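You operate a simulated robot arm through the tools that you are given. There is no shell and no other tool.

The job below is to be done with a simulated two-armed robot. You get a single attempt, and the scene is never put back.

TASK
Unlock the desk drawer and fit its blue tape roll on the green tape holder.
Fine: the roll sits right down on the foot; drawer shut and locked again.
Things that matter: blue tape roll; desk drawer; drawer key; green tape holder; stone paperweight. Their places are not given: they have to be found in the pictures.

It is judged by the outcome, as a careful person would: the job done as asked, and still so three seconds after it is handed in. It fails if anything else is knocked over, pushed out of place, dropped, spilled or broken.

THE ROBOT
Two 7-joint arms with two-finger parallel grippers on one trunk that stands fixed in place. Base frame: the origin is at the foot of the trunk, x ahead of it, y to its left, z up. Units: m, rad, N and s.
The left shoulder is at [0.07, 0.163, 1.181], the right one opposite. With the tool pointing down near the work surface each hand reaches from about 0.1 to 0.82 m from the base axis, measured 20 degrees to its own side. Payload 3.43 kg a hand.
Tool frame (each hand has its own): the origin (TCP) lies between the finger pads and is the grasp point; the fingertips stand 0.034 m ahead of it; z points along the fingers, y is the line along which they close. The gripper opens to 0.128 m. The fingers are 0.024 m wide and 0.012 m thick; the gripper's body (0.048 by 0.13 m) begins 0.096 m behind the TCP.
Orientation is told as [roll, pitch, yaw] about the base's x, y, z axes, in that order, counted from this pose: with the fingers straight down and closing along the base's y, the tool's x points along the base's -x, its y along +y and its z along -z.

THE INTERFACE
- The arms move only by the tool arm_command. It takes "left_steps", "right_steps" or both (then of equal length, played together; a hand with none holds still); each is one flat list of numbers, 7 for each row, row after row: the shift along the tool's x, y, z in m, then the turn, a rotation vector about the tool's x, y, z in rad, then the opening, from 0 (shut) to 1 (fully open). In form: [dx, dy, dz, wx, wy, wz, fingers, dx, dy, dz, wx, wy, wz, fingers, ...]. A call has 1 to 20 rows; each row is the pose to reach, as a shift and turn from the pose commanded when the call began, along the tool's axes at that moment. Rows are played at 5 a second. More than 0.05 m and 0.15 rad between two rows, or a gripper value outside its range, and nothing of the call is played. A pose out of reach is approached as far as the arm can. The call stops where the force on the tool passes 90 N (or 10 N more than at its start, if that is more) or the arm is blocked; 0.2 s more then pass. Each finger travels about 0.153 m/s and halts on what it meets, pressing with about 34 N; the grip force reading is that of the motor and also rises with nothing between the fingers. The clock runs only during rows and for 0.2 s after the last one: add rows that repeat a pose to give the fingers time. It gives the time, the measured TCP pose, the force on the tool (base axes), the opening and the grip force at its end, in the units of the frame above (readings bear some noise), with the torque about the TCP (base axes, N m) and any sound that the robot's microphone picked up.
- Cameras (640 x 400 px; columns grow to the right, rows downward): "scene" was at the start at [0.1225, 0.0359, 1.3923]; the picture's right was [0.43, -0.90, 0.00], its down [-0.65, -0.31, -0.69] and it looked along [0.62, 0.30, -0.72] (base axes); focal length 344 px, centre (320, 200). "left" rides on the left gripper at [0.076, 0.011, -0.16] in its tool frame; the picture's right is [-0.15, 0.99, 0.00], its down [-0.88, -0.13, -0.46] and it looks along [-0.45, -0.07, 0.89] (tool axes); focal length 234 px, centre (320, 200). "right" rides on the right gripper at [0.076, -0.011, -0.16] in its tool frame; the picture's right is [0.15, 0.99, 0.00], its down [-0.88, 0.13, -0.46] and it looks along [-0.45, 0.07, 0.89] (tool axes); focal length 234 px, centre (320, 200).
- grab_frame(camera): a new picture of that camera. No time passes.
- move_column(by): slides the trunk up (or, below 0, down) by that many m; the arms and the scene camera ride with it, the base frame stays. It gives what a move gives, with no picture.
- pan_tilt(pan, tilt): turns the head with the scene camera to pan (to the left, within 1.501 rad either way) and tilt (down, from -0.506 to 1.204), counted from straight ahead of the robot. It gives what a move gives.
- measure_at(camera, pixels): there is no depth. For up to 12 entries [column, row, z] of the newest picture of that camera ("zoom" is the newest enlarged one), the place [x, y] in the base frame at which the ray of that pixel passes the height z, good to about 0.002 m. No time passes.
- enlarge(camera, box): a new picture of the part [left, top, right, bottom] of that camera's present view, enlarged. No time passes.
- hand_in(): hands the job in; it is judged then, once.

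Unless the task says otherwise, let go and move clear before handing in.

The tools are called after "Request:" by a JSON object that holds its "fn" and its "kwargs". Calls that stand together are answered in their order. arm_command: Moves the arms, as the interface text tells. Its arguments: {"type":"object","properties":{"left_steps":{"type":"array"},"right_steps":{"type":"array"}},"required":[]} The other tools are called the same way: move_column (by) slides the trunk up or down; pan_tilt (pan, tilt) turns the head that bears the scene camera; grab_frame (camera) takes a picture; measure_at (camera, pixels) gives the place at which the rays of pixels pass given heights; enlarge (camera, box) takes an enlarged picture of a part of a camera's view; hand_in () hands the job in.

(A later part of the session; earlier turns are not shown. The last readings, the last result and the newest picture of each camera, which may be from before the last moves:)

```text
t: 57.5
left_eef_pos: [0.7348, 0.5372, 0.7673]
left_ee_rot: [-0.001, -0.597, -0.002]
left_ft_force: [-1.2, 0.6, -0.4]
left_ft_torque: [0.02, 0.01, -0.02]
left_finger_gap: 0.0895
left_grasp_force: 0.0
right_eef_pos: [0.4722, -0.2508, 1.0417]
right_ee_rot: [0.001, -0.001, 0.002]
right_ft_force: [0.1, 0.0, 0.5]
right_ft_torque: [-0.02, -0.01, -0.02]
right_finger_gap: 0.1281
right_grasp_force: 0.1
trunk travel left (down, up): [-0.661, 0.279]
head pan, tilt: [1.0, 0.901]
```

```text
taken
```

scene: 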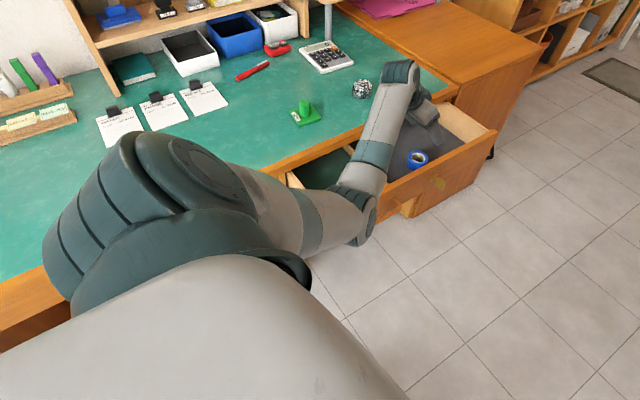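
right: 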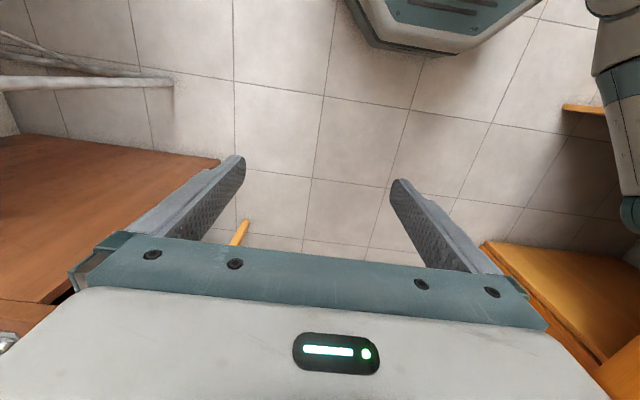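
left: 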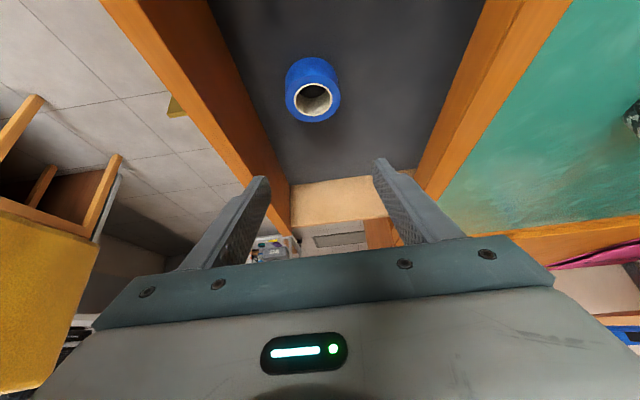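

Yaw 0 is reachable, and the roll's hole (313,99) again gives the centre (0.751, 0.537). I'll descend vertically 10 cm and check.

Request:
{"fn": "arm_command", "kwargs": {"left_steps": [0.014, 0, 0.0207, 0, 0, 0, 0.7, 0.0281, 0, 0.0413, 0, 0, 0, 0.7, 0.042, 0, 0.062, 0, 0, 0, 0.7, 0.0562, 0, 0.0827, 0, 0, 0, 0.7, 0.0562, 0, 0.0827, 0, 0, 0, 0.7]}}

Request:
{"fn": "grab_frame", "kwargs": {"camera": "left"}}

Request:
{"fn": "grab_frame", "kwargs": {"camera": "scene"}}

```text
t: 58.6
left_eef_pos: [0.7349, 0.5368, 0.6663]
left_ee_rot: [0.0, -0.599, 0.0]
left_ft_force: [0.0, -0.1, -0.9]
left_ft_torque: [0.04, -0.02, -0.02]
left_finger_gap: 0.0898
left_grasp_force: 0.0
right_eef_pos: [0.4712, -0.2497, 1.0418]
right_ee_rot: [-0.001, 0.001, 0.0]
right_ft_force: [0.0, 0.2, 0.6]
right_ft_torque: [0.0, -0.03, 0.02]
right_finger_gap: 0.128
right_grasp_force: 0.0
trunk travel left (down, up): [-0.661, 0.279]
head pan, tilt: [1.0, 0.901]
```

```text
taken
```

left: 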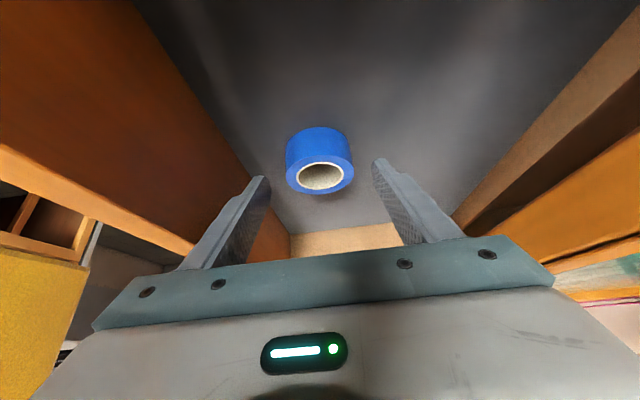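

```text
taken
```

scene: 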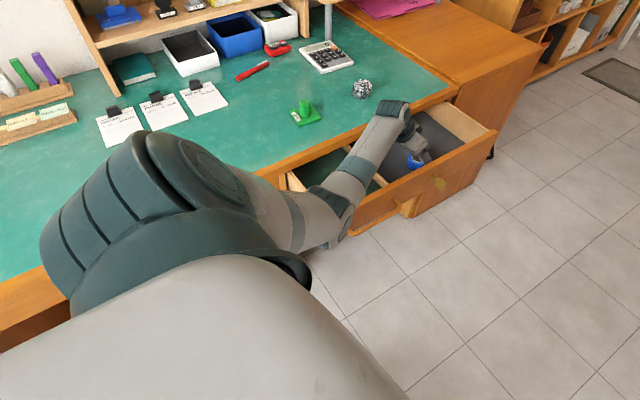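

I'll zoom to check the roll's rim edges accurately before the final descent.

Request:
{"fn": "enlarge", "kwargs": {"camera": "left", "box": [256, 110, 384, 190]}}

Request:
{"fn": "enlarge", "kwargs": {"camera": "left", "box": [230, 120, 430, 245]}}

```text
5.00 times, centred on (320, 150) of left
```

zoom: 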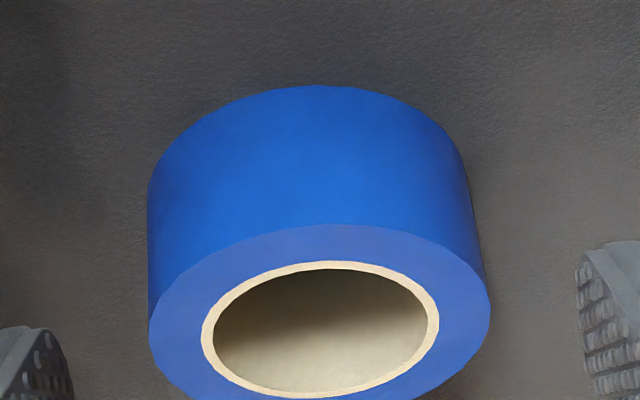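

```text
3.20 times, centred on (330, 182) of left
```

zoom: 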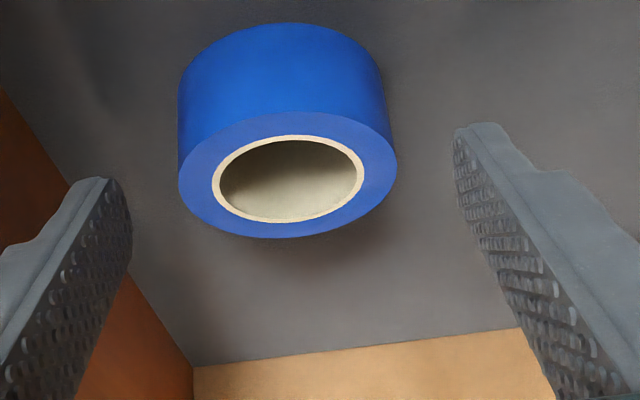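

The two views triangulate well: roll top z=0.638, bottom ≈0.610, centre (0.751, 0.536), OD≈59 mm, hole ≈37 mm. I'll go down to z≈0.650 and close.

Request:
{"fn": "arm_command", "kwargs": {"left_steps": [0.005, -0.0005, 0.006, 0, 0, 0, 0.7, 0.0108, -0.001, 0.0124, 0, 0, 0, 0.7, 0.0108, -0.001, 0.0124, 0, 0, 0, 0.55, 0.0108, -0.001, 0.0124, 0, 0, 0, 0.45, 0.0108, -0.001, 0.0124, 0, 0, 0, 0.3, 0.0108, -0.001, 0.0124, 0, 0, 0, 0.3]}}

Request:
{"fn": "enlarge", "kwargs": {"camera": "left", "box": [230, 120, 430, 245]}}

```text
t: 60.0
left_eef_pos: [0.7339, 0.5353, 0.6496]
left_ee_rot: [-0.001, -0.597, 0.001]
left_ft_force: [-0.6, -0.7, 0.4]
left_ft_torque: [0.04, 0.03, -0.01]
left_finger_gap: 0.0576
left_grasp_force: 33.8
right_eef_pos: [0.4724, -0.2498, 1.0423]
right_ee_rot: [0.0, 0.0, 0.0]
right_ft_force: [0.9, -1.0, 0.4]
right_ft_torque: [-0.01, -0.02, 0.02]
right_finger_gap: 0.1281
right_grasp_force: 0.2
trunk travel left (down, up): [-0.661, 0.279]
head pan, tilt: [1.0, 0.901]
```

```text
3.20 times, centred on (330, 182) of left
```

zoom: 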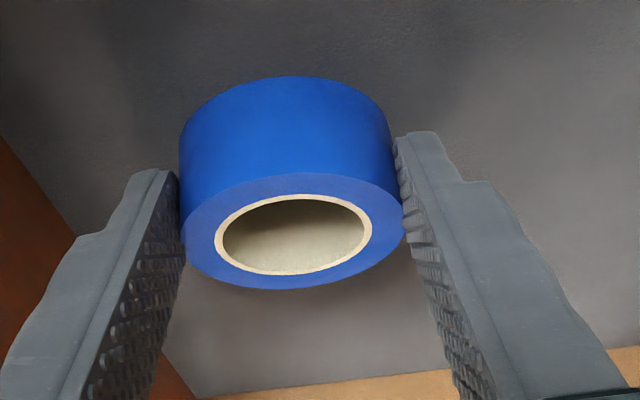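

Roll gripped (gap 57.6 mm). I'll lift it straight up and check it stays level.

Request:
{"fn": "arm_command", "kwargs": {"left_steps": [-0.006, 0, -0.008, 0, 0, 0, 0.2, -0.028, 0, -0.041, 0, 0, 0, 0.2, -0.056, 0, -0.083, 0, 0, 0, 0.2, -0.084, 0, -0.124, 0, 0, 0, 0.2, -0.112, 0, -0.165, 0, 0, 0, 0.2, -0.112, 0, -0.165, 0, 0, 0, 0.2]}}

Request:
{"fn": "grab_frame", "kwargs": {"camera": "left"}}

Request:
{"fn": "grab_frame", "kwargs": {"camera": "scene"}}

Request:
{"fn": "enlarge", "kwargs": {"camera": "left", "box": [230, 120, 430, 245]}}

```text
refused: row 3 steps farther than a row can; nothing moved
```

```text
taken
```

left: 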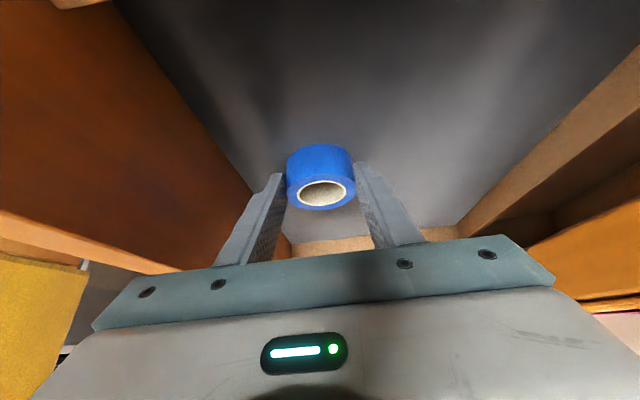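

```text
taken
```

scene: 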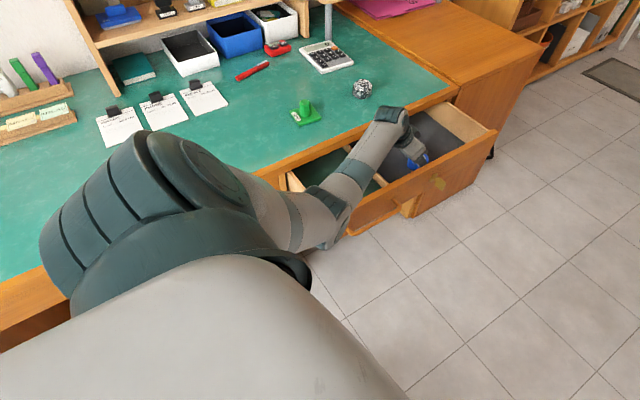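

```text
3.20 times, centred on (330, 182) of left
```

zoom: 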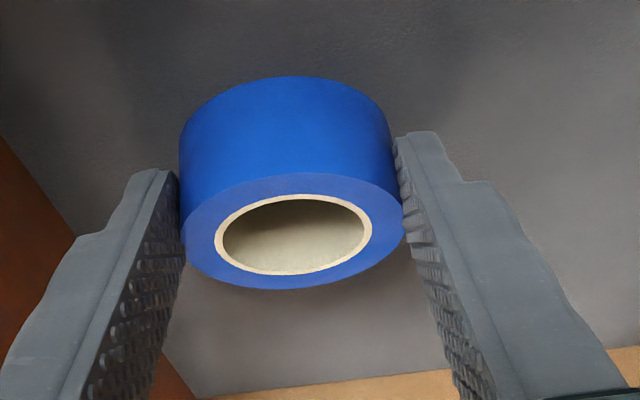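

The lift was refused because one row stepped a hair over 5 cm. I'll send it again with smaller steps.

Request:
{"fn": "arm_command", "kwargs": {"left_steps": [-0.006, 0, -0.008, 0, 0, 0, 0.2, -0.022, 0, -0.033, 0, 0, 0, 0.2, -0.045, 0, -0.066, 0, 0, 0, 0.2, -0.067, 0, -0.099, 0, 0, 0, 0.2, -0.09, 0, -0.132, 0, 0, 0, 0.2, -0.112, 0, -0.165, 0, 0, 0, 0.2, -0.112, 0, -0.165, 0, 0, 0, 0.2]}}

Request:
{"fn": "grab_frame", "kwargs": {"camera": "left"}}

Request:
{"fn": "grab_frame", "kwargs": {"camera": "scene"}}

Request:
{"fn": "enlarge", "kwargs": {"camera": "left", "box": [230, 120, 430, 245]}}

```text
t: 61.6
left_eef_pos: [0.7366, 0.5352, 0.8493]
left_ee_rot: [-0.001, -0.597, 0.001]
left_ft_force: [0.2, -1.1, -0.8]
left_ft_torque: [-0.01, 0.04, -0.04]
left_finger_gap: 0.0577
left_grasp_force: 34.6
right_eef_pos: [0.4718, -0.2495, 1.0428]
right_ee_rot: [0.002, 0.0, 0.001]
right_ft_force: [0.3, -0.4, -0.7]
right_ft_torque: [-0.01, -0.02, 0.01]
right_finger_gap: 0.1278
right_grasp_force: 0.0
trunk travel left (down, up): [-0.661, 0.279]
head pan, tilt: [1.0, 0.901]
```

```text
taken
```

left: 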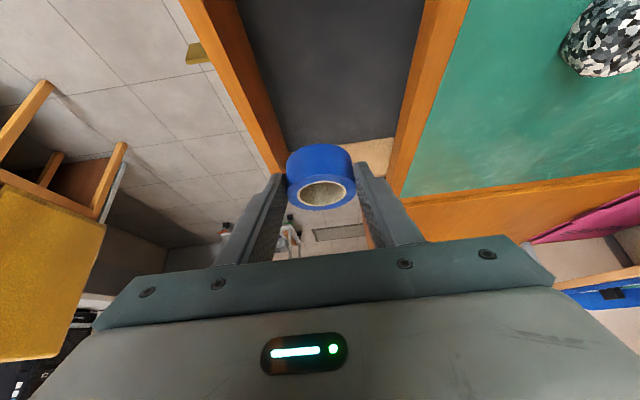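

```text
taken
```

scene: 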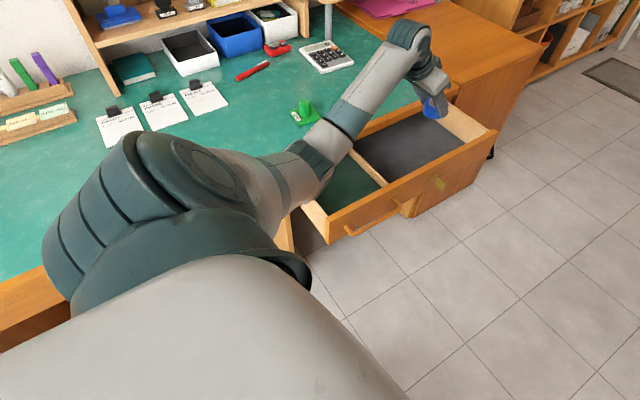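

```text
3.20 times, centred on (330, 182) of left
```

zoom: 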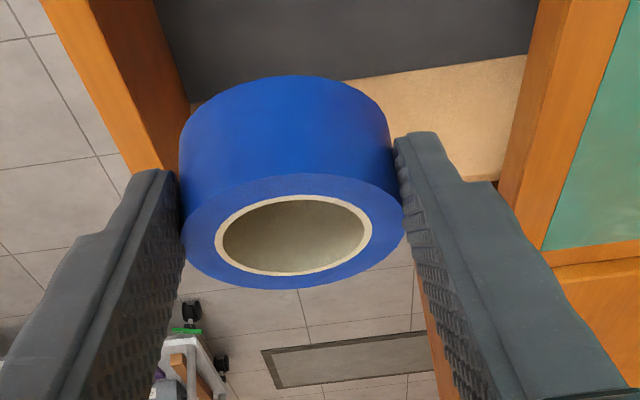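

The roll is held unchanged in the grip. I'll swing over the desk toward the holder, turning to yaw≈0.98 while keeping the tilt, with the roll bottom near z≈0.85.

Request:
{"fn": "arm_command", "kwargs": {"left_steps": [0.0209, 0.0319, -0.0219, -0.0689, 0, -0.1013, 0.2, 0.0418, 0.0637, -0.0437, -0.1378, 0, -0.2025, 0.2, 0.0627, 0.0956, -0.0656, -0.2066, 0, -0.3038, 0.2, 0.0836, 0.1274, -0.0875, -0.2755, 0, -0.405, 0.2, 0.1045, 0.1593, -0.1093, -0.3444, 0, -0.5063, 0.2, 0.1254, 0.1911, -0.1312, -0.4133, 0, -0.6075, 0.2, 0.1463, 0.223, -0.153, -0.4821, 0, -0.7088, 0.2, 0.1672, 0.2548, -0.1749, -0.551, 0, -0.81, 0.2, 0.1672, 0.2548, -0.1749, -0.551, 0, -0.81, 0.2]}}

Request:
{"fn": "grab_frame", "kwargs": {"camera": "left"}}

Request:
{"fn": "grab_frame", "kwargs": {"camera": "scene"}}

```text
t: 63.6
left_eef_pos: [0.4971, 0.7927, 0.9]
left_ee_rot: [0.002, -0.597, 0.984]
left_ft_force: [-0.4, 0.5, -0.9]
left_ft_torque: [0.0, 0.02, -0.03]
left_finger_gap: 0.0575
left_grasp_force: 33.6
right_eef_pos: [0.4723, -0.2512, 1.0422]
right_ee_rot: [0.0, 0.0, -0.001]
right_ft_force: [0.8, -0.2, 0.2]
right_ft_torque: [0.02, 0.0, 0.01]
right_finger_gap: 0.1282
right_grasp_force: 0.0
trunk travel left (down, up): [-0.661, 0.279]
head pan, tilt: [1.0, 0.901]
```

```text
taken
```

left: 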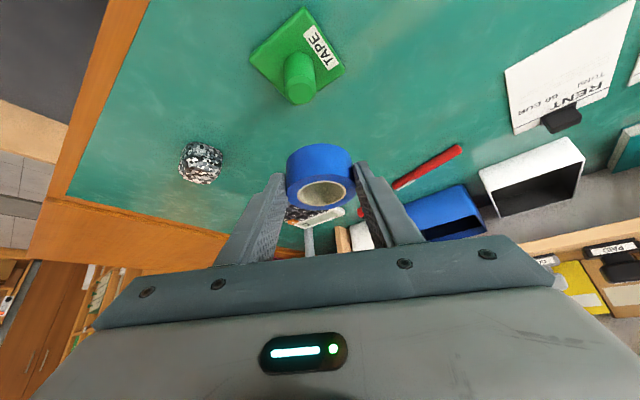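

```text
taken
```

scene: 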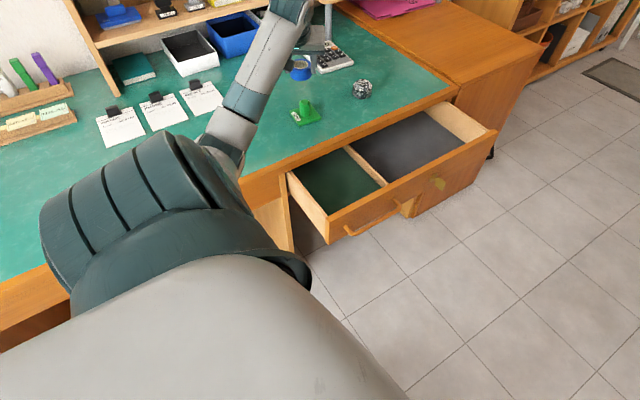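

Both cameras see the holder. I'll zoom to locate the peg top and foot corners.

Request:
{"fn": "enlarge", "kwargs": {"camera": "left", "box": [240, 0, 368, 110]}}

Request:
{"fn": "enlarge", "kwargs": {"camera": "scene", "box": [273, 90, 337, 130]}}

```text
3.64 times, centred on (304, 55) of left
```

zoom: 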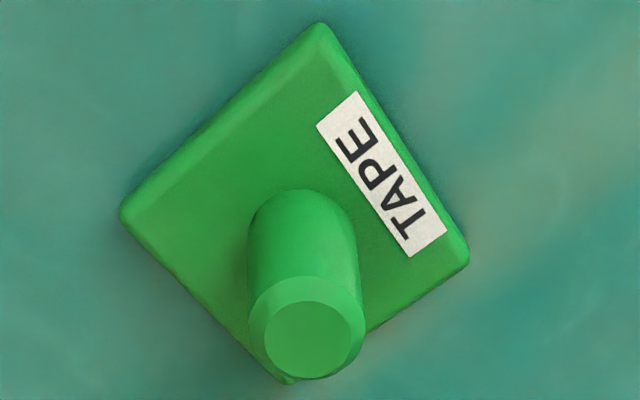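

```text
10.00 times, centred on (305, 110) of scene
```

zoom: 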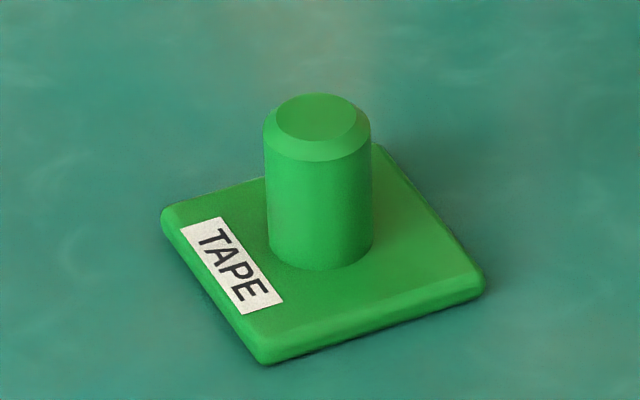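

Request:
{"fn": "measure_at", "kwargs": {"camera": "left", "pixels": [[300.7, 92.6, 0.74], [300.7, 92.6, 0.78], [303.5, 7.5, 0.7], [303.5, 7.5, 0.74], [344.7, 71.5, 0.7], [344.7, 71.5, 0.74], [249.6, 58.2, 0.7], [249.6, 58.2, 0.74]]}}

Request:
{"fn": "measure_at", "kwargs": {"camera": "scene", "pixels": [[304.9, 101.7, 0.74], [304.9, 101.7, 0.78], [299.5, 125.8, 0.7], [299.5, 125.8, 0.74], [289.4, 111.5, 0.7], [289.4, 111.5, 0.74], [321.4, 118, 0.7], [321.4, 118, 0.74]]}}

```text
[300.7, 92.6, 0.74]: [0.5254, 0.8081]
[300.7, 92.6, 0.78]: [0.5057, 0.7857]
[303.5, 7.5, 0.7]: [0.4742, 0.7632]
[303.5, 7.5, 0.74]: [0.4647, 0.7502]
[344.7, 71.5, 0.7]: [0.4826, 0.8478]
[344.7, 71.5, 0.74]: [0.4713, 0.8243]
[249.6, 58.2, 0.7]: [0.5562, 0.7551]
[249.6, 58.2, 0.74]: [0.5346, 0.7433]
```

```text
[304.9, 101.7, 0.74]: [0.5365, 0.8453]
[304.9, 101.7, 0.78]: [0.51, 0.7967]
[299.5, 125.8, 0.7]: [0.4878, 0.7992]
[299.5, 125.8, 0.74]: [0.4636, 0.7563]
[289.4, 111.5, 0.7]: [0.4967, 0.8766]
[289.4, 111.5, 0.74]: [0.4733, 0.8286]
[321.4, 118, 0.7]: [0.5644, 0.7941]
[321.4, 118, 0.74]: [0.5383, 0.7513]
```

Triangulation gives the foot top at z≈0.748, the peg axis at (0.498, 0.778), peg top ≈0.797, and peg diameter ≈31 mm against a 37 mm hole. I'll move the roll above the peg (TCP 0.489, 0.764, 0.862) and verify.

Request:
{"fn": "arm_command", "kwargs": {"left_steps": [0.0226, -0.0046, 0.0076, 0, 0, 0, 0.2, 0.0452, -0.0092, 0.0152, 0, 0, 0, 0.2, 0.0452, -0.0092, 0.0152, 0, 0, 0, 0.2]}}

Request:
{"fn": "grab_frame", "kwargs": {"camera": "left"}}

Request:
{"fn": "enlarge", "kwargs": {"camera": "left", "box": [230, 70, 430, 245]}}

Request:
{"fn": "enlarge", "kwargs": {"camera": "scene", "box": [257, 50, 353, 130]}}

```text
t: 64.5
left_eef_pos: [0.488, 0.7632, 0.8613]
left_ee_rot: [0.001, -0.597, 0.98]
left_ft_force: [0.4, -1.1, -1.0]
left_ft_torque: [-0.02, 0.02, 0.01]
left_finger_gap: 0.0573
left_grasp_force: 33.8
right_eef_pos: [0.4717, -0.2504, 1.0421]
right_ee_rot: [-0.001, 0.0, 0.0]
right_ft_force: [0.1, 0.2, 0.8]
right_ft_torque: [-0.04, 0.01, -0.03]
right_finger_gap: 0.1277
right_grasp_force: 0.0
trunk travel left (down, up): [-0.661, 0.279]
head pan, tilt: [1.0, 0.901]
```

```text
taken
```

left: 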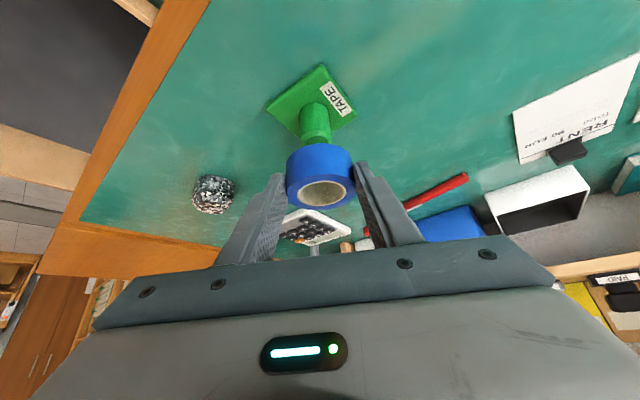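

```text
2.29 times, centred on (330, 158) of left
```

zoom: 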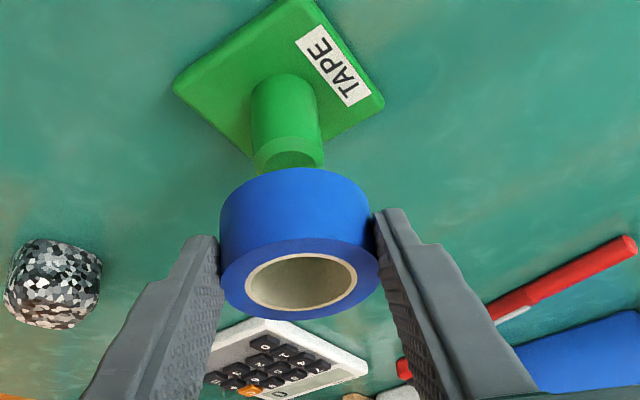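

```text
5.00 times, centred on (305, 90) of scene
```

zoom: 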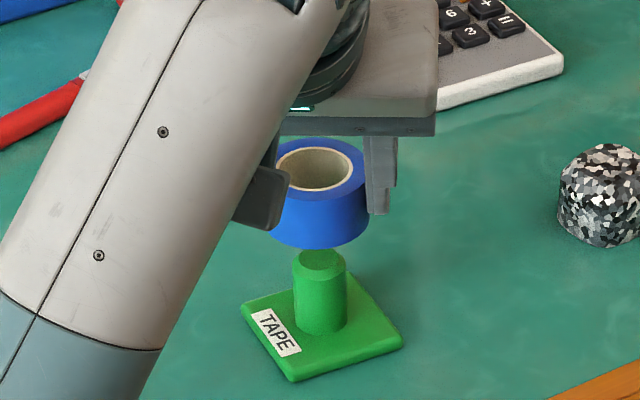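

In the scene zoom the roll sits level and centred over the peg (both near u≈320). I'll cross-check the foot corners from this left view.

Request:
{"fn": "measure_at", "kwargs": {"camera": "left", "pixels": [[265.6, 110, 0.748], [358.3, 115.5, 0.748], [322, 64, 0.748], [314, 127, 0.748]]}}

Request:
{"fn": "measure_at", "kwargs": {"camera": "scene", "pixels": [[305, 91.8, 0.8508], [305, 101.8, 0.797], [305.1, 115.5, 0.748]]}}

```text
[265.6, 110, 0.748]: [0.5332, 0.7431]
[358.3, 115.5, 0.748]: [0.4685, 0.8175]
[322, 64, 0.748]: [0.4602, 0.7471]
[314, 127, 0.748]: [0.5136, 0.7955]
```

```text
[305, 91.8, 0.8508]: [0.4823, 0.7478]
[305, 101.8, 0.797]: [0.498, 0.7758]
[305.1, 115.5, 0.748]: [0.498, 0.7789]
```

Request:
{"fn": "measure_at", "kwargs": {"camera": "scene", "pixels": [[305, 83.6, 0.8508], [305, 83.6, 0.846], [305, 101.6, 0.797], [305, 101.6, 0.8]]}}

Request:
{"fn": "enlarge", "kwargs": {"camera": "scene", "box": [273, 68, 337, 108]}}

```text
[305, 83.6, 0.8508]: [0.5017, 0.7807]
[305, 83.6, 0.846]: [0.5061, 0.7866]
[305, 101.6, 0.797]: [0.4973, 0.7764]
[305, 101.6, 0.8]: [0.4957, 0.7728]
```

```text
10.00 times, centred on (305, 88) of scene
```

zoom: 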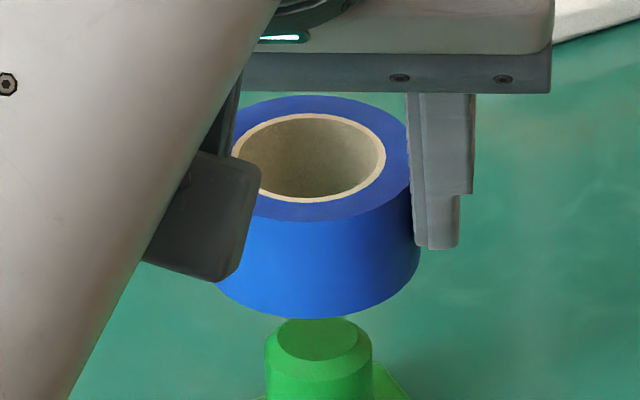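

Lateral alignment is within about 1 mm, and the peg is chamfered, so I'll descend 4 cm to engage it while watching forces.

Request:
{"fn": "arm_command", "kwargs": {"left_steps": [0.0084, 0, 0.0124, 0, 0, 0, 0.2, 0.0141, 0, 0.0207, 0, 0, 0, 0.2, 0.0183, 0, 0.0269, 0, 0, 0, 0.2, 0.0225, 0, 0.0331, 0, 0, 0, 0.2, 0.0225, 0, 0.0331, 0, 0, 0, 0.2]}}

Request:
{"fn": "enlarge", "kwargs": {"camera": "left", "box": [230, 70, 430, 245]}}

Request:
{"fn": "enlarge", "kwargs": {"camera": "scene", "box": [273, 78, 337, 118]}}

```text
t: 65.7
left_eef_pos: [0.4882, 0.7617, 0.8222]
left_ee_rot: [0.0, -0.597, 0.979]
left_ft_force: [-0.4, -0.3, 0.0]
left_ft_torque: [0.01, 0.03, 0.03]
left_finger_gap: 0.0572
left_grasp_force: 33.6
right_eef_pos: [0.4712, -0.2502, 1.0414]
right_ee_rot: [0.0, 0.001, -0.001]
right_ft_force: [0.2, 0.2, 0.6]
right_ft_torque: [0.01, -0.01, 0.02]
right_finger_gap: 0.128
right_grasp_force: 0.2
trunk travel left (down, up): [-0.661, 0.279]
head pan, tilt: [1.0, 0.901]
```

```text
2.29 times, centred on (330, 158) of left
```

zoom: 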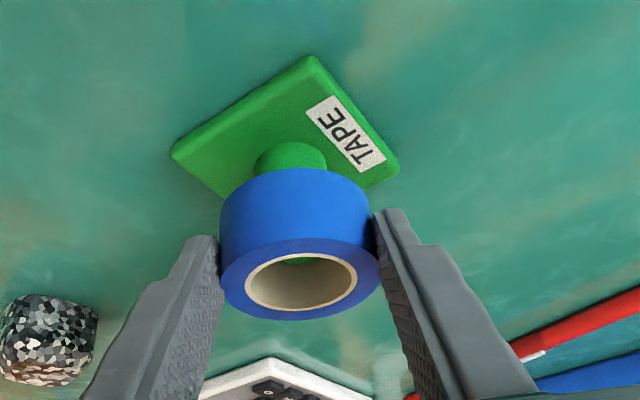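

```text
10.00 times, centred on (305, 98) of scene
```

zoom: 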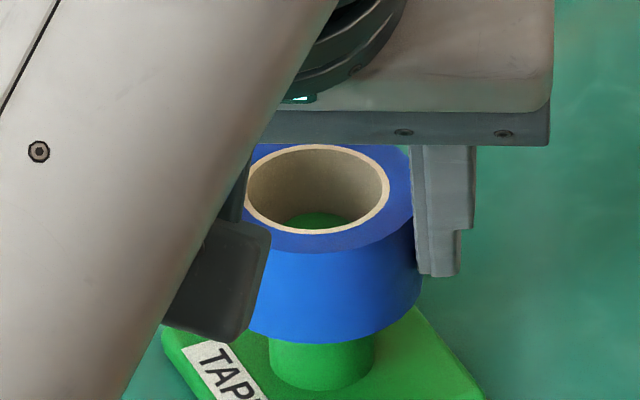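

Zero force, and the peg shows inside the hole in both views. I'll continue down to the foot.

Request:
{"fn": "arm_command", "kwargs": {"left_steps": [0.0056, 0, 0.0083, 0, 0, 0, 0.2, 0.0101, 0, 0.0149, 0, 0, 0, 0.2, 0.0146, 0, 0.0215, 0, 0, 0, 0.2, 0.018, 0, 0.0265, 0, 0, 0, 0.2, 0.018, 0, 0.0265, 0, 0, 0, 0.2]}}

Request:
{"fn": "enlarge", "kwargs": {"camera": "scene", "box": [273, 83, 337, 123]}}

Request:
{"fn": "enlarge", "kwargs": {"camera": "left", "box": [230, 70, 430, 245]}}

```text
t: 66.8
left_eef_pos: [0.4884, 0.7634, 0.7902]
left_ee_rot: [-0.001, -0.601, 0.979]
left_ft_force: [1.1, 0.3, 7.9]
left_ft_torque: [-0.06, -0.03, 0.05]
left_finger_gap: 0.0574
left_grasp_force: 34.2
right_eef_pos: [0.4714, -0.2503, 1.0427]
right_ee_rot: [-0.001, 0.0, 0.0]
right_ft_force: [-0.1, 0.1, 0.7]
right_ft_torque: [0.01, 0.03, 0.01]
right_finger_gap: 0.1278
right_grasp_force: 0.1
trunk travel left (down, up): [-0.661, 0.279]
head pan, tilt: [1.0, 0.901]
```

```text
10.00 times, centred on (305, 103) of scene
```

zoom: 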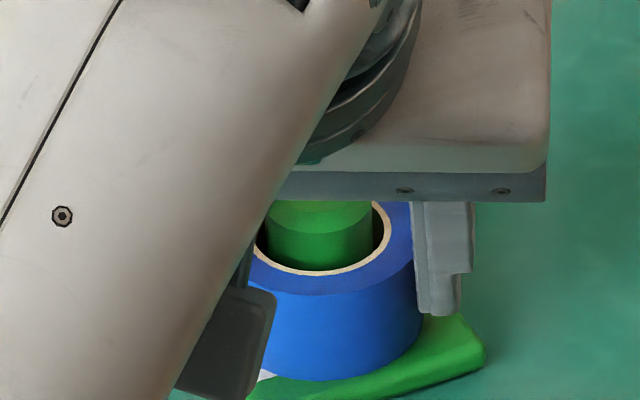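

```text
2.29 times, centred on (330, 158) of left
```

zoom: 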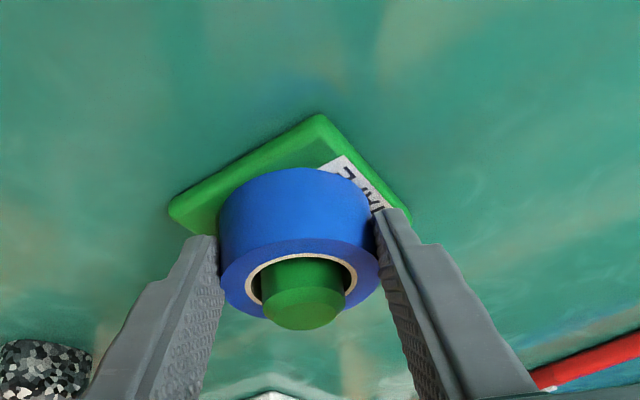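

Contact at 8 N with the peg standing through the hole: the roll is on the foot. I'll press 1.5 mm more to seat it, then open slowly.

Request:
{"fn": "arm_command", "kwargs": {"left_steps": [0.0008, 0, 0.0012, 0, 0, 0, 0.2, 0.0008, 0, 0.0012, 0, 0, 0, 0.2, 0.0008, 0, 0.0012, 0, 0, 0, 0.4, 0.0003, 0, 0.0004, 0, 0, 0, 0.47, 0, 0, 0, 0, 0, 0, 0.52, 0, 0, 0, 0, 0, 0, 0.6, 0, 0, 0, 0, 0, 0, 0.66]}}

Request:
{"fn": "enlarge", "kwargs": {"camera": "scene", "box": [273, 83, 337, 123]}}

Request:
{"fn": "enlarge", "kwargs": {"camera": "left", "box": [230, 70, 430, 245]}}

```text
t: 68.5
left_eef_pos: [0.4896, 0.7632, 0.7883]
left_ee_rot: [-0.001, -0.598, 0.981]
left_ft_force: [-0.1, 0.0, 0.4]
left_ft_torque: [-0.01, 0.0, -0.02]
left_finger_gap: 0.0847
left_grasp_force: 0.1
right_eef_pos: [0.4721, -0.2508, 1.0421]
right_ee_rot: [0.0, -0.001, 0.0]
right_ft_force: [0.0, 0.5, 0.5]
right_ft_torque: [0.0, 0.01, -0.02]
right_finger_gap: 0.1278
right_grasp_force: 0.0
trunk travel left (down, up): [-0.661, 0.279]
head pan, tilt: [1.0, 0.901]
```

```text
10.00 times, centred on (305, 103) of scene
```

zoom: 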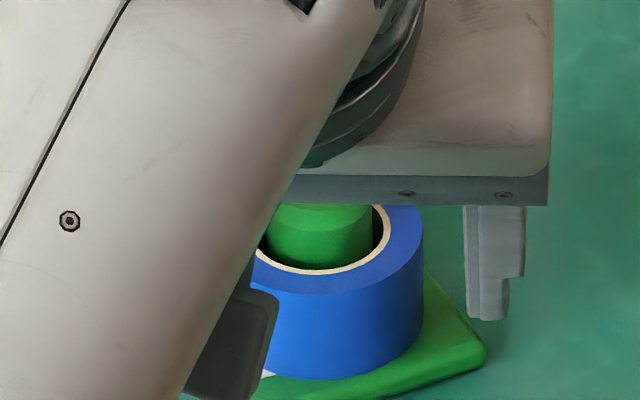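

```text
2.29 times, centred on (330, 158) of left
```

zoom: 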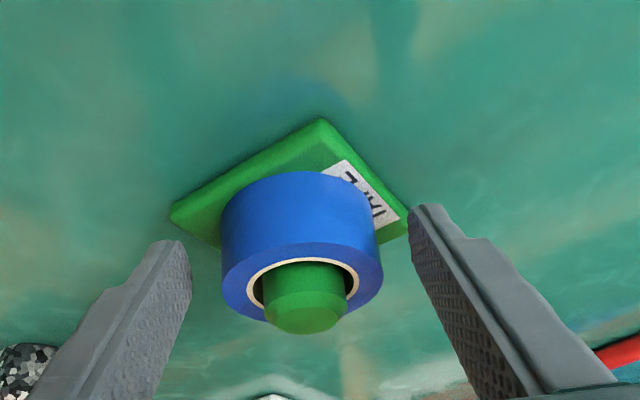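

The roll sits flat on the foot and the fingers are clear. I'll lift the hand straight up and inspect.

Request:
{"fn": "arm_command", "kwargs": {"left_steps": [-0.0112, 0, -0.0165, 0, 0, 0, 0.66, -0.0337, 0, -0.0496, 0, 0, 0, 0.66, -0.0562, 0, -0.0827, 0, 0, 0, 0.66, -0.0787, 0, -0.1157, 0, 0, 0, 0.66, -0.0787, 0, -0.1157, 0, 0, 0, 0.66]}}

Request:
{"fn": "enlarge", "kwargs": {"camera": "scene", "box": [253, 70, 357, 135]}}

Request:
{"fn": "grab_frame", "kwargs": {"camera": "left"}}

Request:
{"fn": "grab_frame", "kwargs": {"camera": "scene"}}

```text
t: 69.7
left_eef_pos: [0.49, 0.7614, 0.9288]
left_ee_rot: [0.002, -0.597, 0.981]
left_ft_force: [0.3, -0.6, -0.5]
left_ft_torque: [0.01, 0.01, 0.02]
left_finger_gap: 0.0846
left_grasp_force: 0.0
right_eef_pos: [0.472, -0.25, 1.0416]
right_ee_rot: [-0.001, 0.0, 0.0]
right_ft_force: [-0.3, -0.6, -0.2]
right_ft_torque: [-0.01, -0.01, -0.01]
right_finger_gap: 0.1278
right_grasp_force: 0.0
trunk travel left (down, up): [-0.661, 0.279]
head pan, tilt: [1.0, 0.901]
```

```text
6.15 times, centred on (305, 102) of scene
```

zoom: 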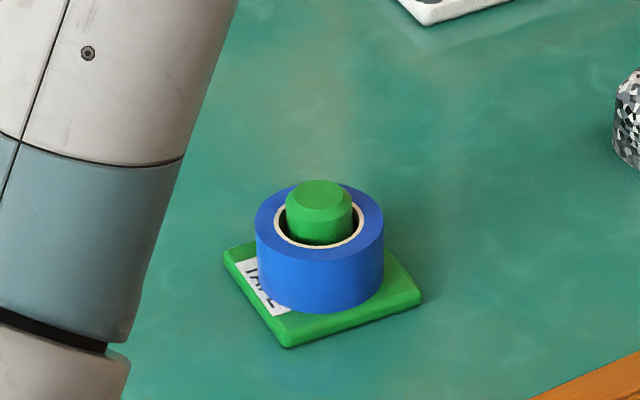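

```text
taken
```

left: 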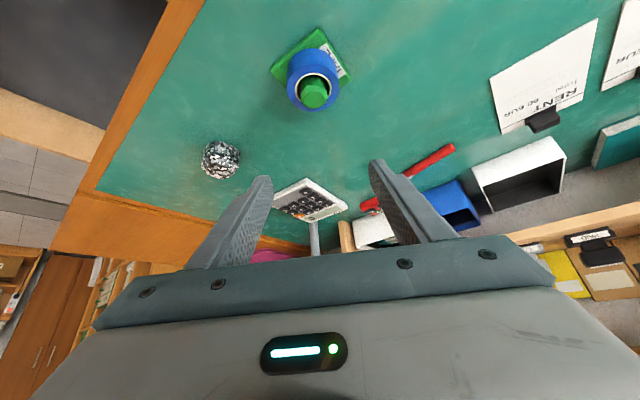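

```text
taken
```

scene: 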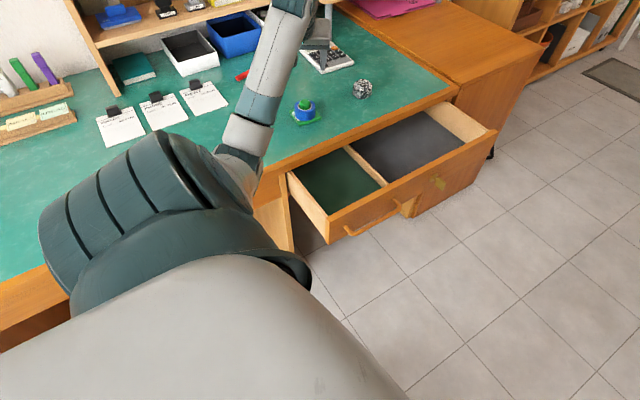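

The roll is properly seated on the holder. Next I'll bring the hand back off the desk toward the front, returning to straight-down.

Request:
{"fn": "arm_command", "kwargs": {"left_steps": [0.0219, -0.0279, -0.0179, 0.0365, 0.0684, 0.1186, 0.5, 0.0437, -0.0557, -0.0357, 0.073, 0.1368, 0.2373, 0.3, 0.0656, -0.0836, -0.0536, 0.1095, 0.2051, 0.3559, 0.2, 0.0875, -0.1114, -0.0715, 0.146, 0.2735, 0.4745, 0.2, 0.1093, -0.1393, -0.0893, 0.1825, 0.3419, 0.5931, 0.2, 0.1312, -0.1671, -0.1072, 0.219, 0.4103, 0.7118, 0.2, 0.153, -0.195, -0.125, 0.2555, 0.4786, 0.8304, 0.2, 0.1749, -0.2228, -0.1429, 0.292, 0.547, 0.949, 0.2, 0.1749, -0.2228, -0.1429, 0.292, 0.547, 0.949, 0.2]}}

Request:
{"fn": "grab_frame", "kwargs": {"camera": "scene"}}

```text
t: 71.7
left_eef_pos: [0.5467, 0.4525, 0.9477]
left_ee_rot: [-0.001, 0.0, 0.0]
left_ft_force: [-0.5, 0.0, -0.7]
left_ft_torque: [0.01, 0.02, 0.01]
left_finger_gap: 0.0256
left_grasp_force: 0.1
right_eef_pos: [0.4712, -0.2488, 1.0435]
right_ee_rot: [-0.002, 0.001, -0.001]
right_ft_force: [-0.7, -0.3, 0.6]
right_ft_torque: [0.0, -0.04, -0.02]
right_finger_gap: 0.1281
right_grasp_force: 0.0
trunk travel left (down, up): [-0.661, 0.279]
head pan, tilt: [1.0, 0.901]
```

```text
taken
```

scene: 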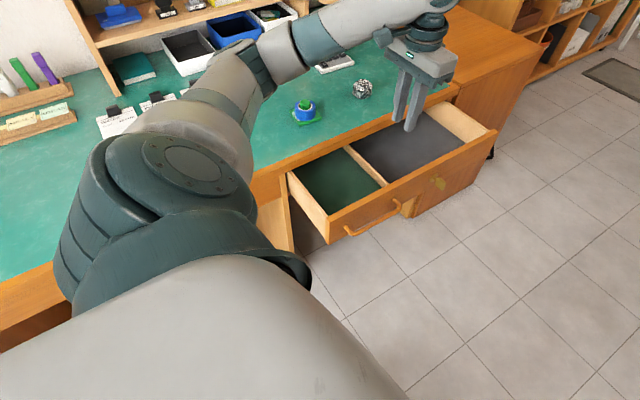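

The elbow is now out to the left over the desk, so I won't lower the trunk yet. I'll turn the hand to face the drawer (+y) in front of it and see how the arm sits.

Request:
{"fn": "arm_command", "kwargs": {"left_steps": [-0.01, -0.011, 0.003, -0.143, 0, 0, 0.2, -0.02, -0.022, 0.006, -0.286, 0, 0, 0.2, -0.03, -0.033, 0.009, -0.428, 0, 0, 0.2, -0.04, -0.044, 0.012, -0.571, 0, 0, 0.2, -0.05, -0.055, 0.015, -0.714, 0, 0, 0.2, -0.06, -0.066, 0.018, -0.857, 0, 0, 0.2, -0.07, -0.077, 0.021, -1.0, 0, 0, 0.2, -0.08, -0.088, 0.024, -1.142, 0, 0, 0.2, -0.09, -0.1, 0.027, -1.285, 0, 0, 0.2, -0.1, -0.11, 0.03, -1.428, 0, 0, 0.2, -0.11, -0.12, 0.03, -1.571, 0, 0, 0.2, -0.11, -0.12, 0.03, -1.571, 0, 0, 0.2]}}

Request:
{"fn": "grab_frame", "kwargs": {"camera": "scene"}}

Request:
{"fn": "grab_frame", "kwargs": {"camera": "left"}}

```text
t: 74.2
left_eef_pos: [0.7018, 0.3533, 0.8999]
left_ee_rot: [1.566, -0.001, -0.002]
left_ft_force: [-1.0, -0.9, 0.2]
left_ft_torque: [-0.02, 0.02, 0.0]
left_finger_gap: 0.0256
left_grasp_force: 0.1
left hand out of reach, approached as far as the arm can: row 11, 12
right_eef_pos: [0.4717, -0.2499, 1.0415]
right_ee_rot: [0.001, 0.002, 0.0]
right_ft_force: [0.6, -0.6, 0.7]
right_ft_torque: [0.06, -0.02, 0.01]
right_finger_gap: 0.128
right_grasp_force: 0.0
trunk travel left (down, up): [-0.661, 0.279]
head pan, tilt: [1.0, 0.901]
```

```text
taken
```

scene: 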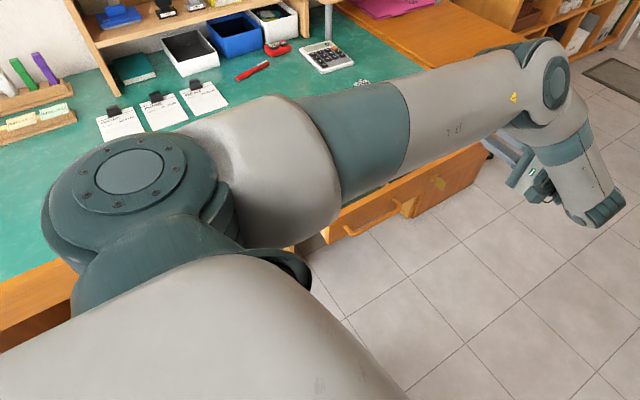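

```text
taken
```

left: 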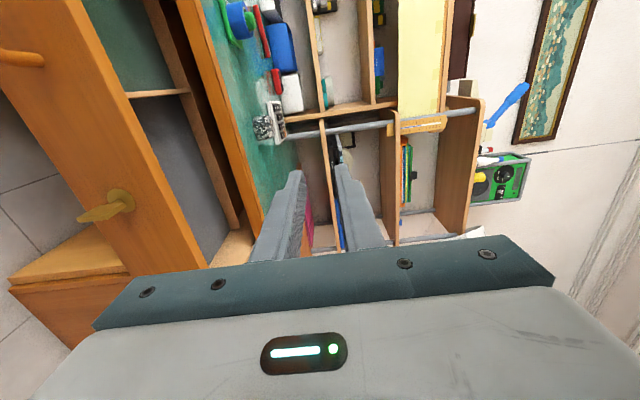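

The arm now has the same posture as for the first key approach. Before lowering I need to know the open drawer's key position, so I'll measure it here (bow tip ≈(80,217), disc ≈(122,200)).

Request:
{"fn": "measure_at", "kwargs": {"camera": "left", "pixels": [[80, 217, 0.653], [122, 200, 0.653], [80, 217, 0.64], [45, 60, 0.653]]}}

Request:
{"fn": "enlarge", "kwargs": {"camera": "scene", "box": [320, 120, 520, 245]}}

```text
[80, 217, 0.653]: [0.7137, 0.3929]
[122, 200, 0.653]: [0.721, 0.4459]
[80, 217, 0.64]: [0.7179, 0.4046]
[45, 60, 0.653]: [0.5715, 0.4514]
```

```text
3.20 times, centred on (420, 182) of scene
```

zoom: 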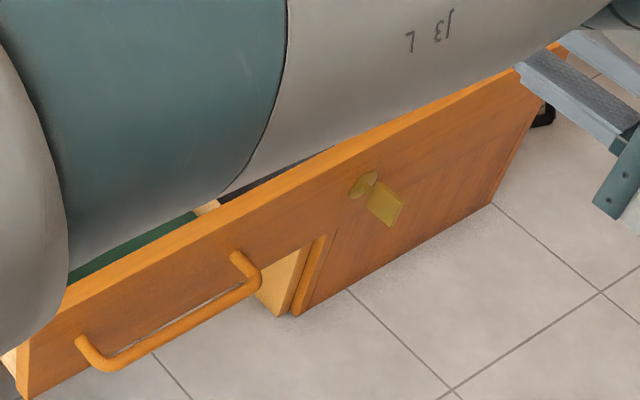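

The key disc is at y≈0.446 and its bow reaches y≈0.40, too near my path. I'll shift the hand right to x≈0.79 before lowering.

Request:
{"fn": "arm_command", "kwargs": {"left_steps": [-0.03, 0, 0, 0, 0, 0, 0.1, -0.06, 0, 0, 0, 0, 0, 0.0, -0.09, 0, 0, 0, 0, 0, 0, -0.09, 0, 0, 0, 0, 0, 0]}}

Request:
{"fn": "grab_frame", "kwargs": {"camera": "scene"}}

```text
t: 75.2
left_eef_pos: [0.7788, 0.3517, 0.9119]
left_ee_rot: [1.572, 0.0, 0.0]
left_ft_force: [0.2, 0.9, -1.1]
left_ft_torque: [0.01, 0.0, 0.01]
left_finger_gap: 0.0
left_grasp_force: 32.6
left hand out of reach, approached as far as the arm can: row 3, 4
right_eef_pos: [0.4713, -0.249, 1.0422]
right_ee_rot: [0.0, 0.002, 0.0]
right_ft_force: [-0.1, 0.4, 0.7]
right_ft_torque: [-0.01, 0.03, -0.02]
right_finger_gap: 0.1279
right_grasp_force: 0.0
trunk travel left (down, up): [-0.661, 0.279]
head pan, tilt: [1.0, 0.901]
```

```text
taken
```

scene: 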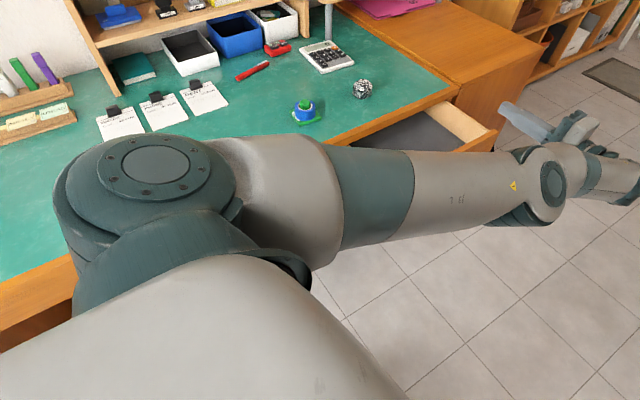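

Request:
{"fn": "move_column", "kwargs": {"by": -0.25}}

Request:
{"fn": "grab_frame", "kwargs": {"camera": "scene"}}

Request:
{"fn": "grab_frame", "kwargs": {"camera": "left"}}

```text
t: 77.8
left_eef_pos: [0.7788, 0.3519, 0.6629]
left_ee_rot: [1.572, -0.002, -0.001]
left_ft_force: [-0.3, 0.4, -0.3]
left_ft_torque: [-0.01, 0.03, -0.03]
left_finger_gap: 0.0
left_grasp_force: 32.8
right_eef_pos: [0.4714, -0.2499, 0.7918]
right_ee_rot: [-0.001, -0.002, 0.001]
right_ft_force: [-0.8, 0.4, -0.1]
right_ft_torque: [-0.02, -0.02, 0.0]
right_finger_gap: 0.1279
right_grasp_force: 0.1
trunk travel left (down, up): [-0.411, 0.529]
head pan, tilt: [1.0, 0.901]
```

```text
taken
```

scene: 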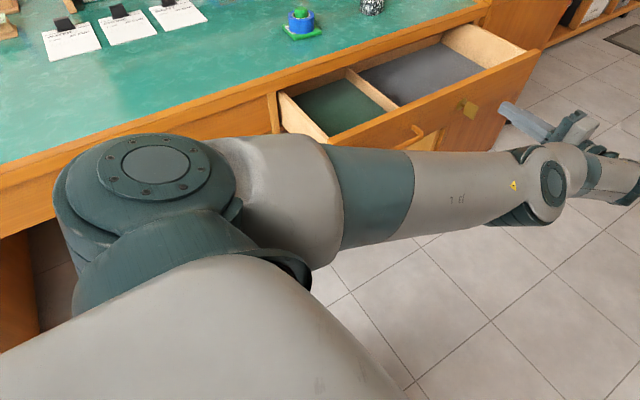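

```text
taken
```

left: 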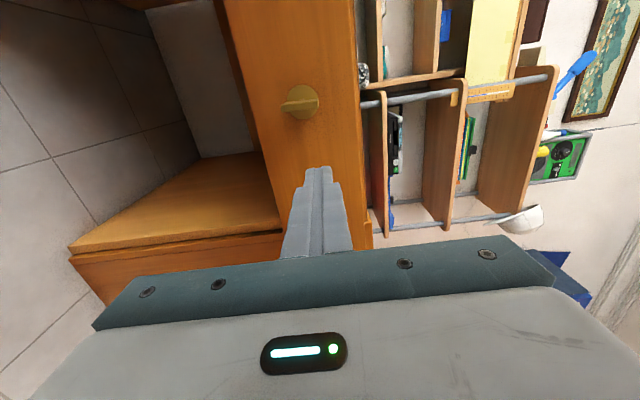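

The closed fingertips face the drawer right of the key. I'll shift to x≈0.755 and push the face in +y, slowly.

Request:
{"fn": "arm_command", "kwargs": {"left_steps": [0.015, 0, 0, 0, 0, 0, 0, 0.024, 0, 0.01, 0, 0, 0, 0, 0.024, 0, 0.04, 0, 0, 0, 0, 0.024, 0, 0.07, 0, 0, 0, 0, 0.024, 0, 0.1, 0, 0, 0, 0, 0.024, 0, 0.13, 0, 0, 0, 0]}}

Request:
{"fn": "grab_frame", "kwargs": {"camera": "left"}}

```text
t: 79.2
left_eef_pos: [0.7543, 0.483, 0.6616]
left_ee_rot: [1.572, -0.002, 0.001]
left_ft_force: [0.4, -0.7, -0.8]
left_ft_torque: [0.02, 0.0, 0.01]
left_finger_gap: 0.0
left_grasp_force: 32.9
right_eef_pos: [0.4711, -0.2497, 0.7928]
right_ee_rot: [-0.001, 0.0, 0.001]
right_ft_force: [-0.3, 0.1, -0.3]
right_ft_torque: [0.01, 0.02, 0.0]
right_finger_gap: 0.1282
right_grasp_force: 0.0
trunk travel left (down, up): [-0.411, 0.529]
head pan, tilt: [1.0, 0.901]
```

```text
taken
```

left: 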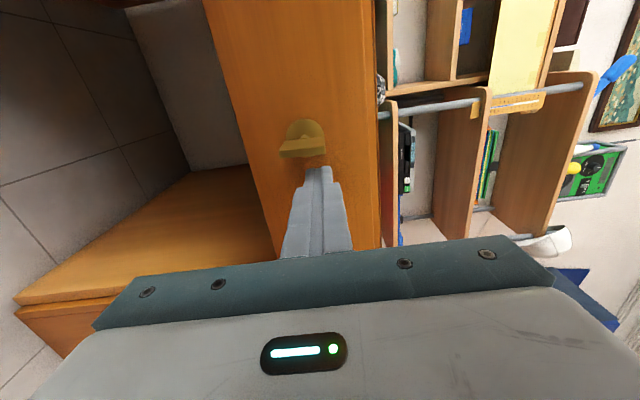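

Request:
{"fn": "arm_command", "kwargs": {"left_steps": [0, 0, 0.03, 0, 0, 0, 0, 0, 0, 0.06, 0, 0, 0, 0, 0, 0, 0.09, 0, 0, 0, 0, 0, 0, 0.115, 0, 0, 0, 0, 0, 0, 0.13, 0, 0, 0, 0]}}

Request:
{"fn": "grab_frame", "kwargs": {"camera": "left"}}

Request:
{"fn": "grab_frame", "kwargs": {"camera": "scene"}}

```text
t: 80.4
left_eef_pos: [0.7537, 0.6123, 0.6626]
left_ee_rot: [1.571, -0.003, 0.002]
left_ft_force: [-0.5, -0.7, -0.2]
left_ft_torque: [0.0, 0.03, 0.0]
left_finger_gap: 0.0
left_grasp_force: 33.0
right_eef_pos: [0.4704, -0.2498, 0.7922]
right_ee_rot: [0.001, -0.001, 0.0]
right_ft_force: [-0.1, 0.1, -0.4]
right_ft_torque: [-0.01, 0.0, -0.02]
right_finger_gap: 0.1277
right_grasp_force: 0.0
trunk travel left (down, up): [-0.411, 0.529]
head pan, tilt: [1.0, 0.901]
```

```text
taken
```

left: 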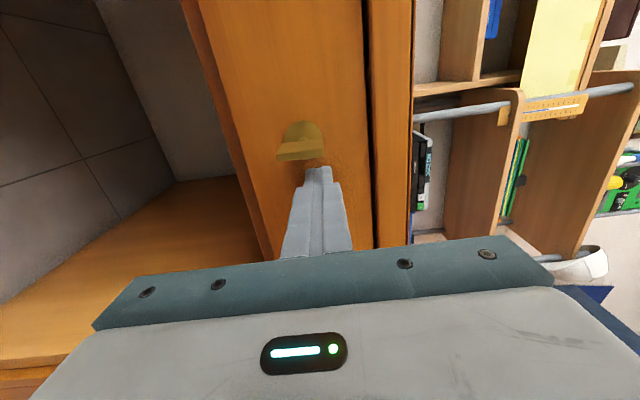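

```text
taken
```

scene: 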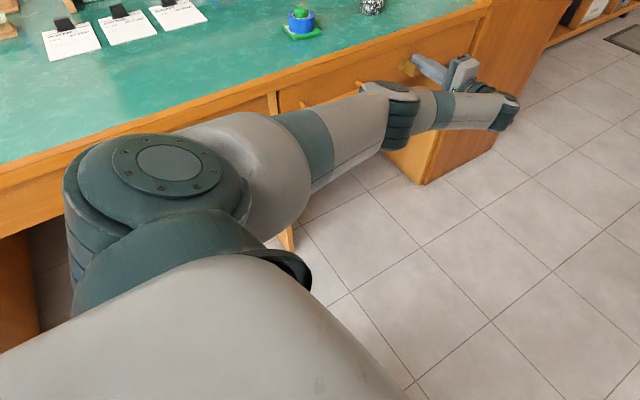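

Nearly shut (tips at y≈0.647). I'll push the last bit in small steps until it stops.

Request:
{"fn": "arm_command", "kwargs": {"left_steps": [0, 0, 0.006, 0, 0, 0, 0, 0, 0, 0.012, 0, 0, 0, 0, 0, 0, 0.016, 0, 0, 0, 0, 0, 0, 0.02, 0, 0, 0, 0]}}

Request:
{"fn": "enlarge", "kwargs": {"camera": "left", "box": [180, 60, 440, 222]}}

```text
t: 81.4
left_eef_pos: [0.7559, 0.6236, 0.6626]
left_ee_rot: [1.572, -0.002, -0.006]
left_ft_force: [-29.1, -63.3, -8.7]
left_ft_torque: [-0.29, -0.39, 1.71]
left_finger_gap: 0.0
left_grasp_force: 33.0
right_eef_pos: [0.4707, -0.2536, 0.7912]
right_ee_rot: [0.004, -0.002, 0.0]
right_ft_force: [-0.3, 0.2, -0.4]
right_ft_torque: [0.01, 0.03, 0.0]
right_finger_gap: 0.128
right_grasp_force: 0.0
trunk travel left (down, up): [-0.411, 0.529]
head pan, tilt: [1.0, 0.901]
```

```text
2.46 times, centred on (310, 141) of left
```

zoom: 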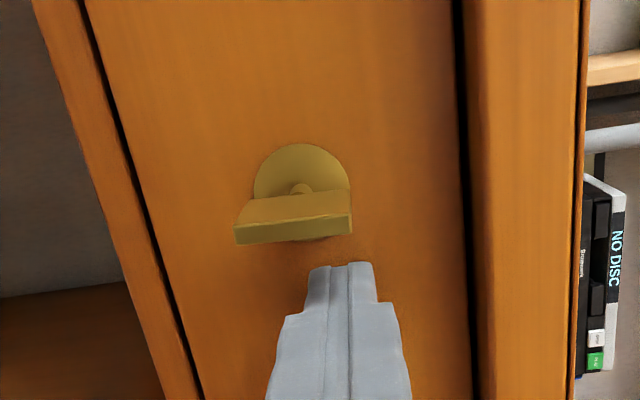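

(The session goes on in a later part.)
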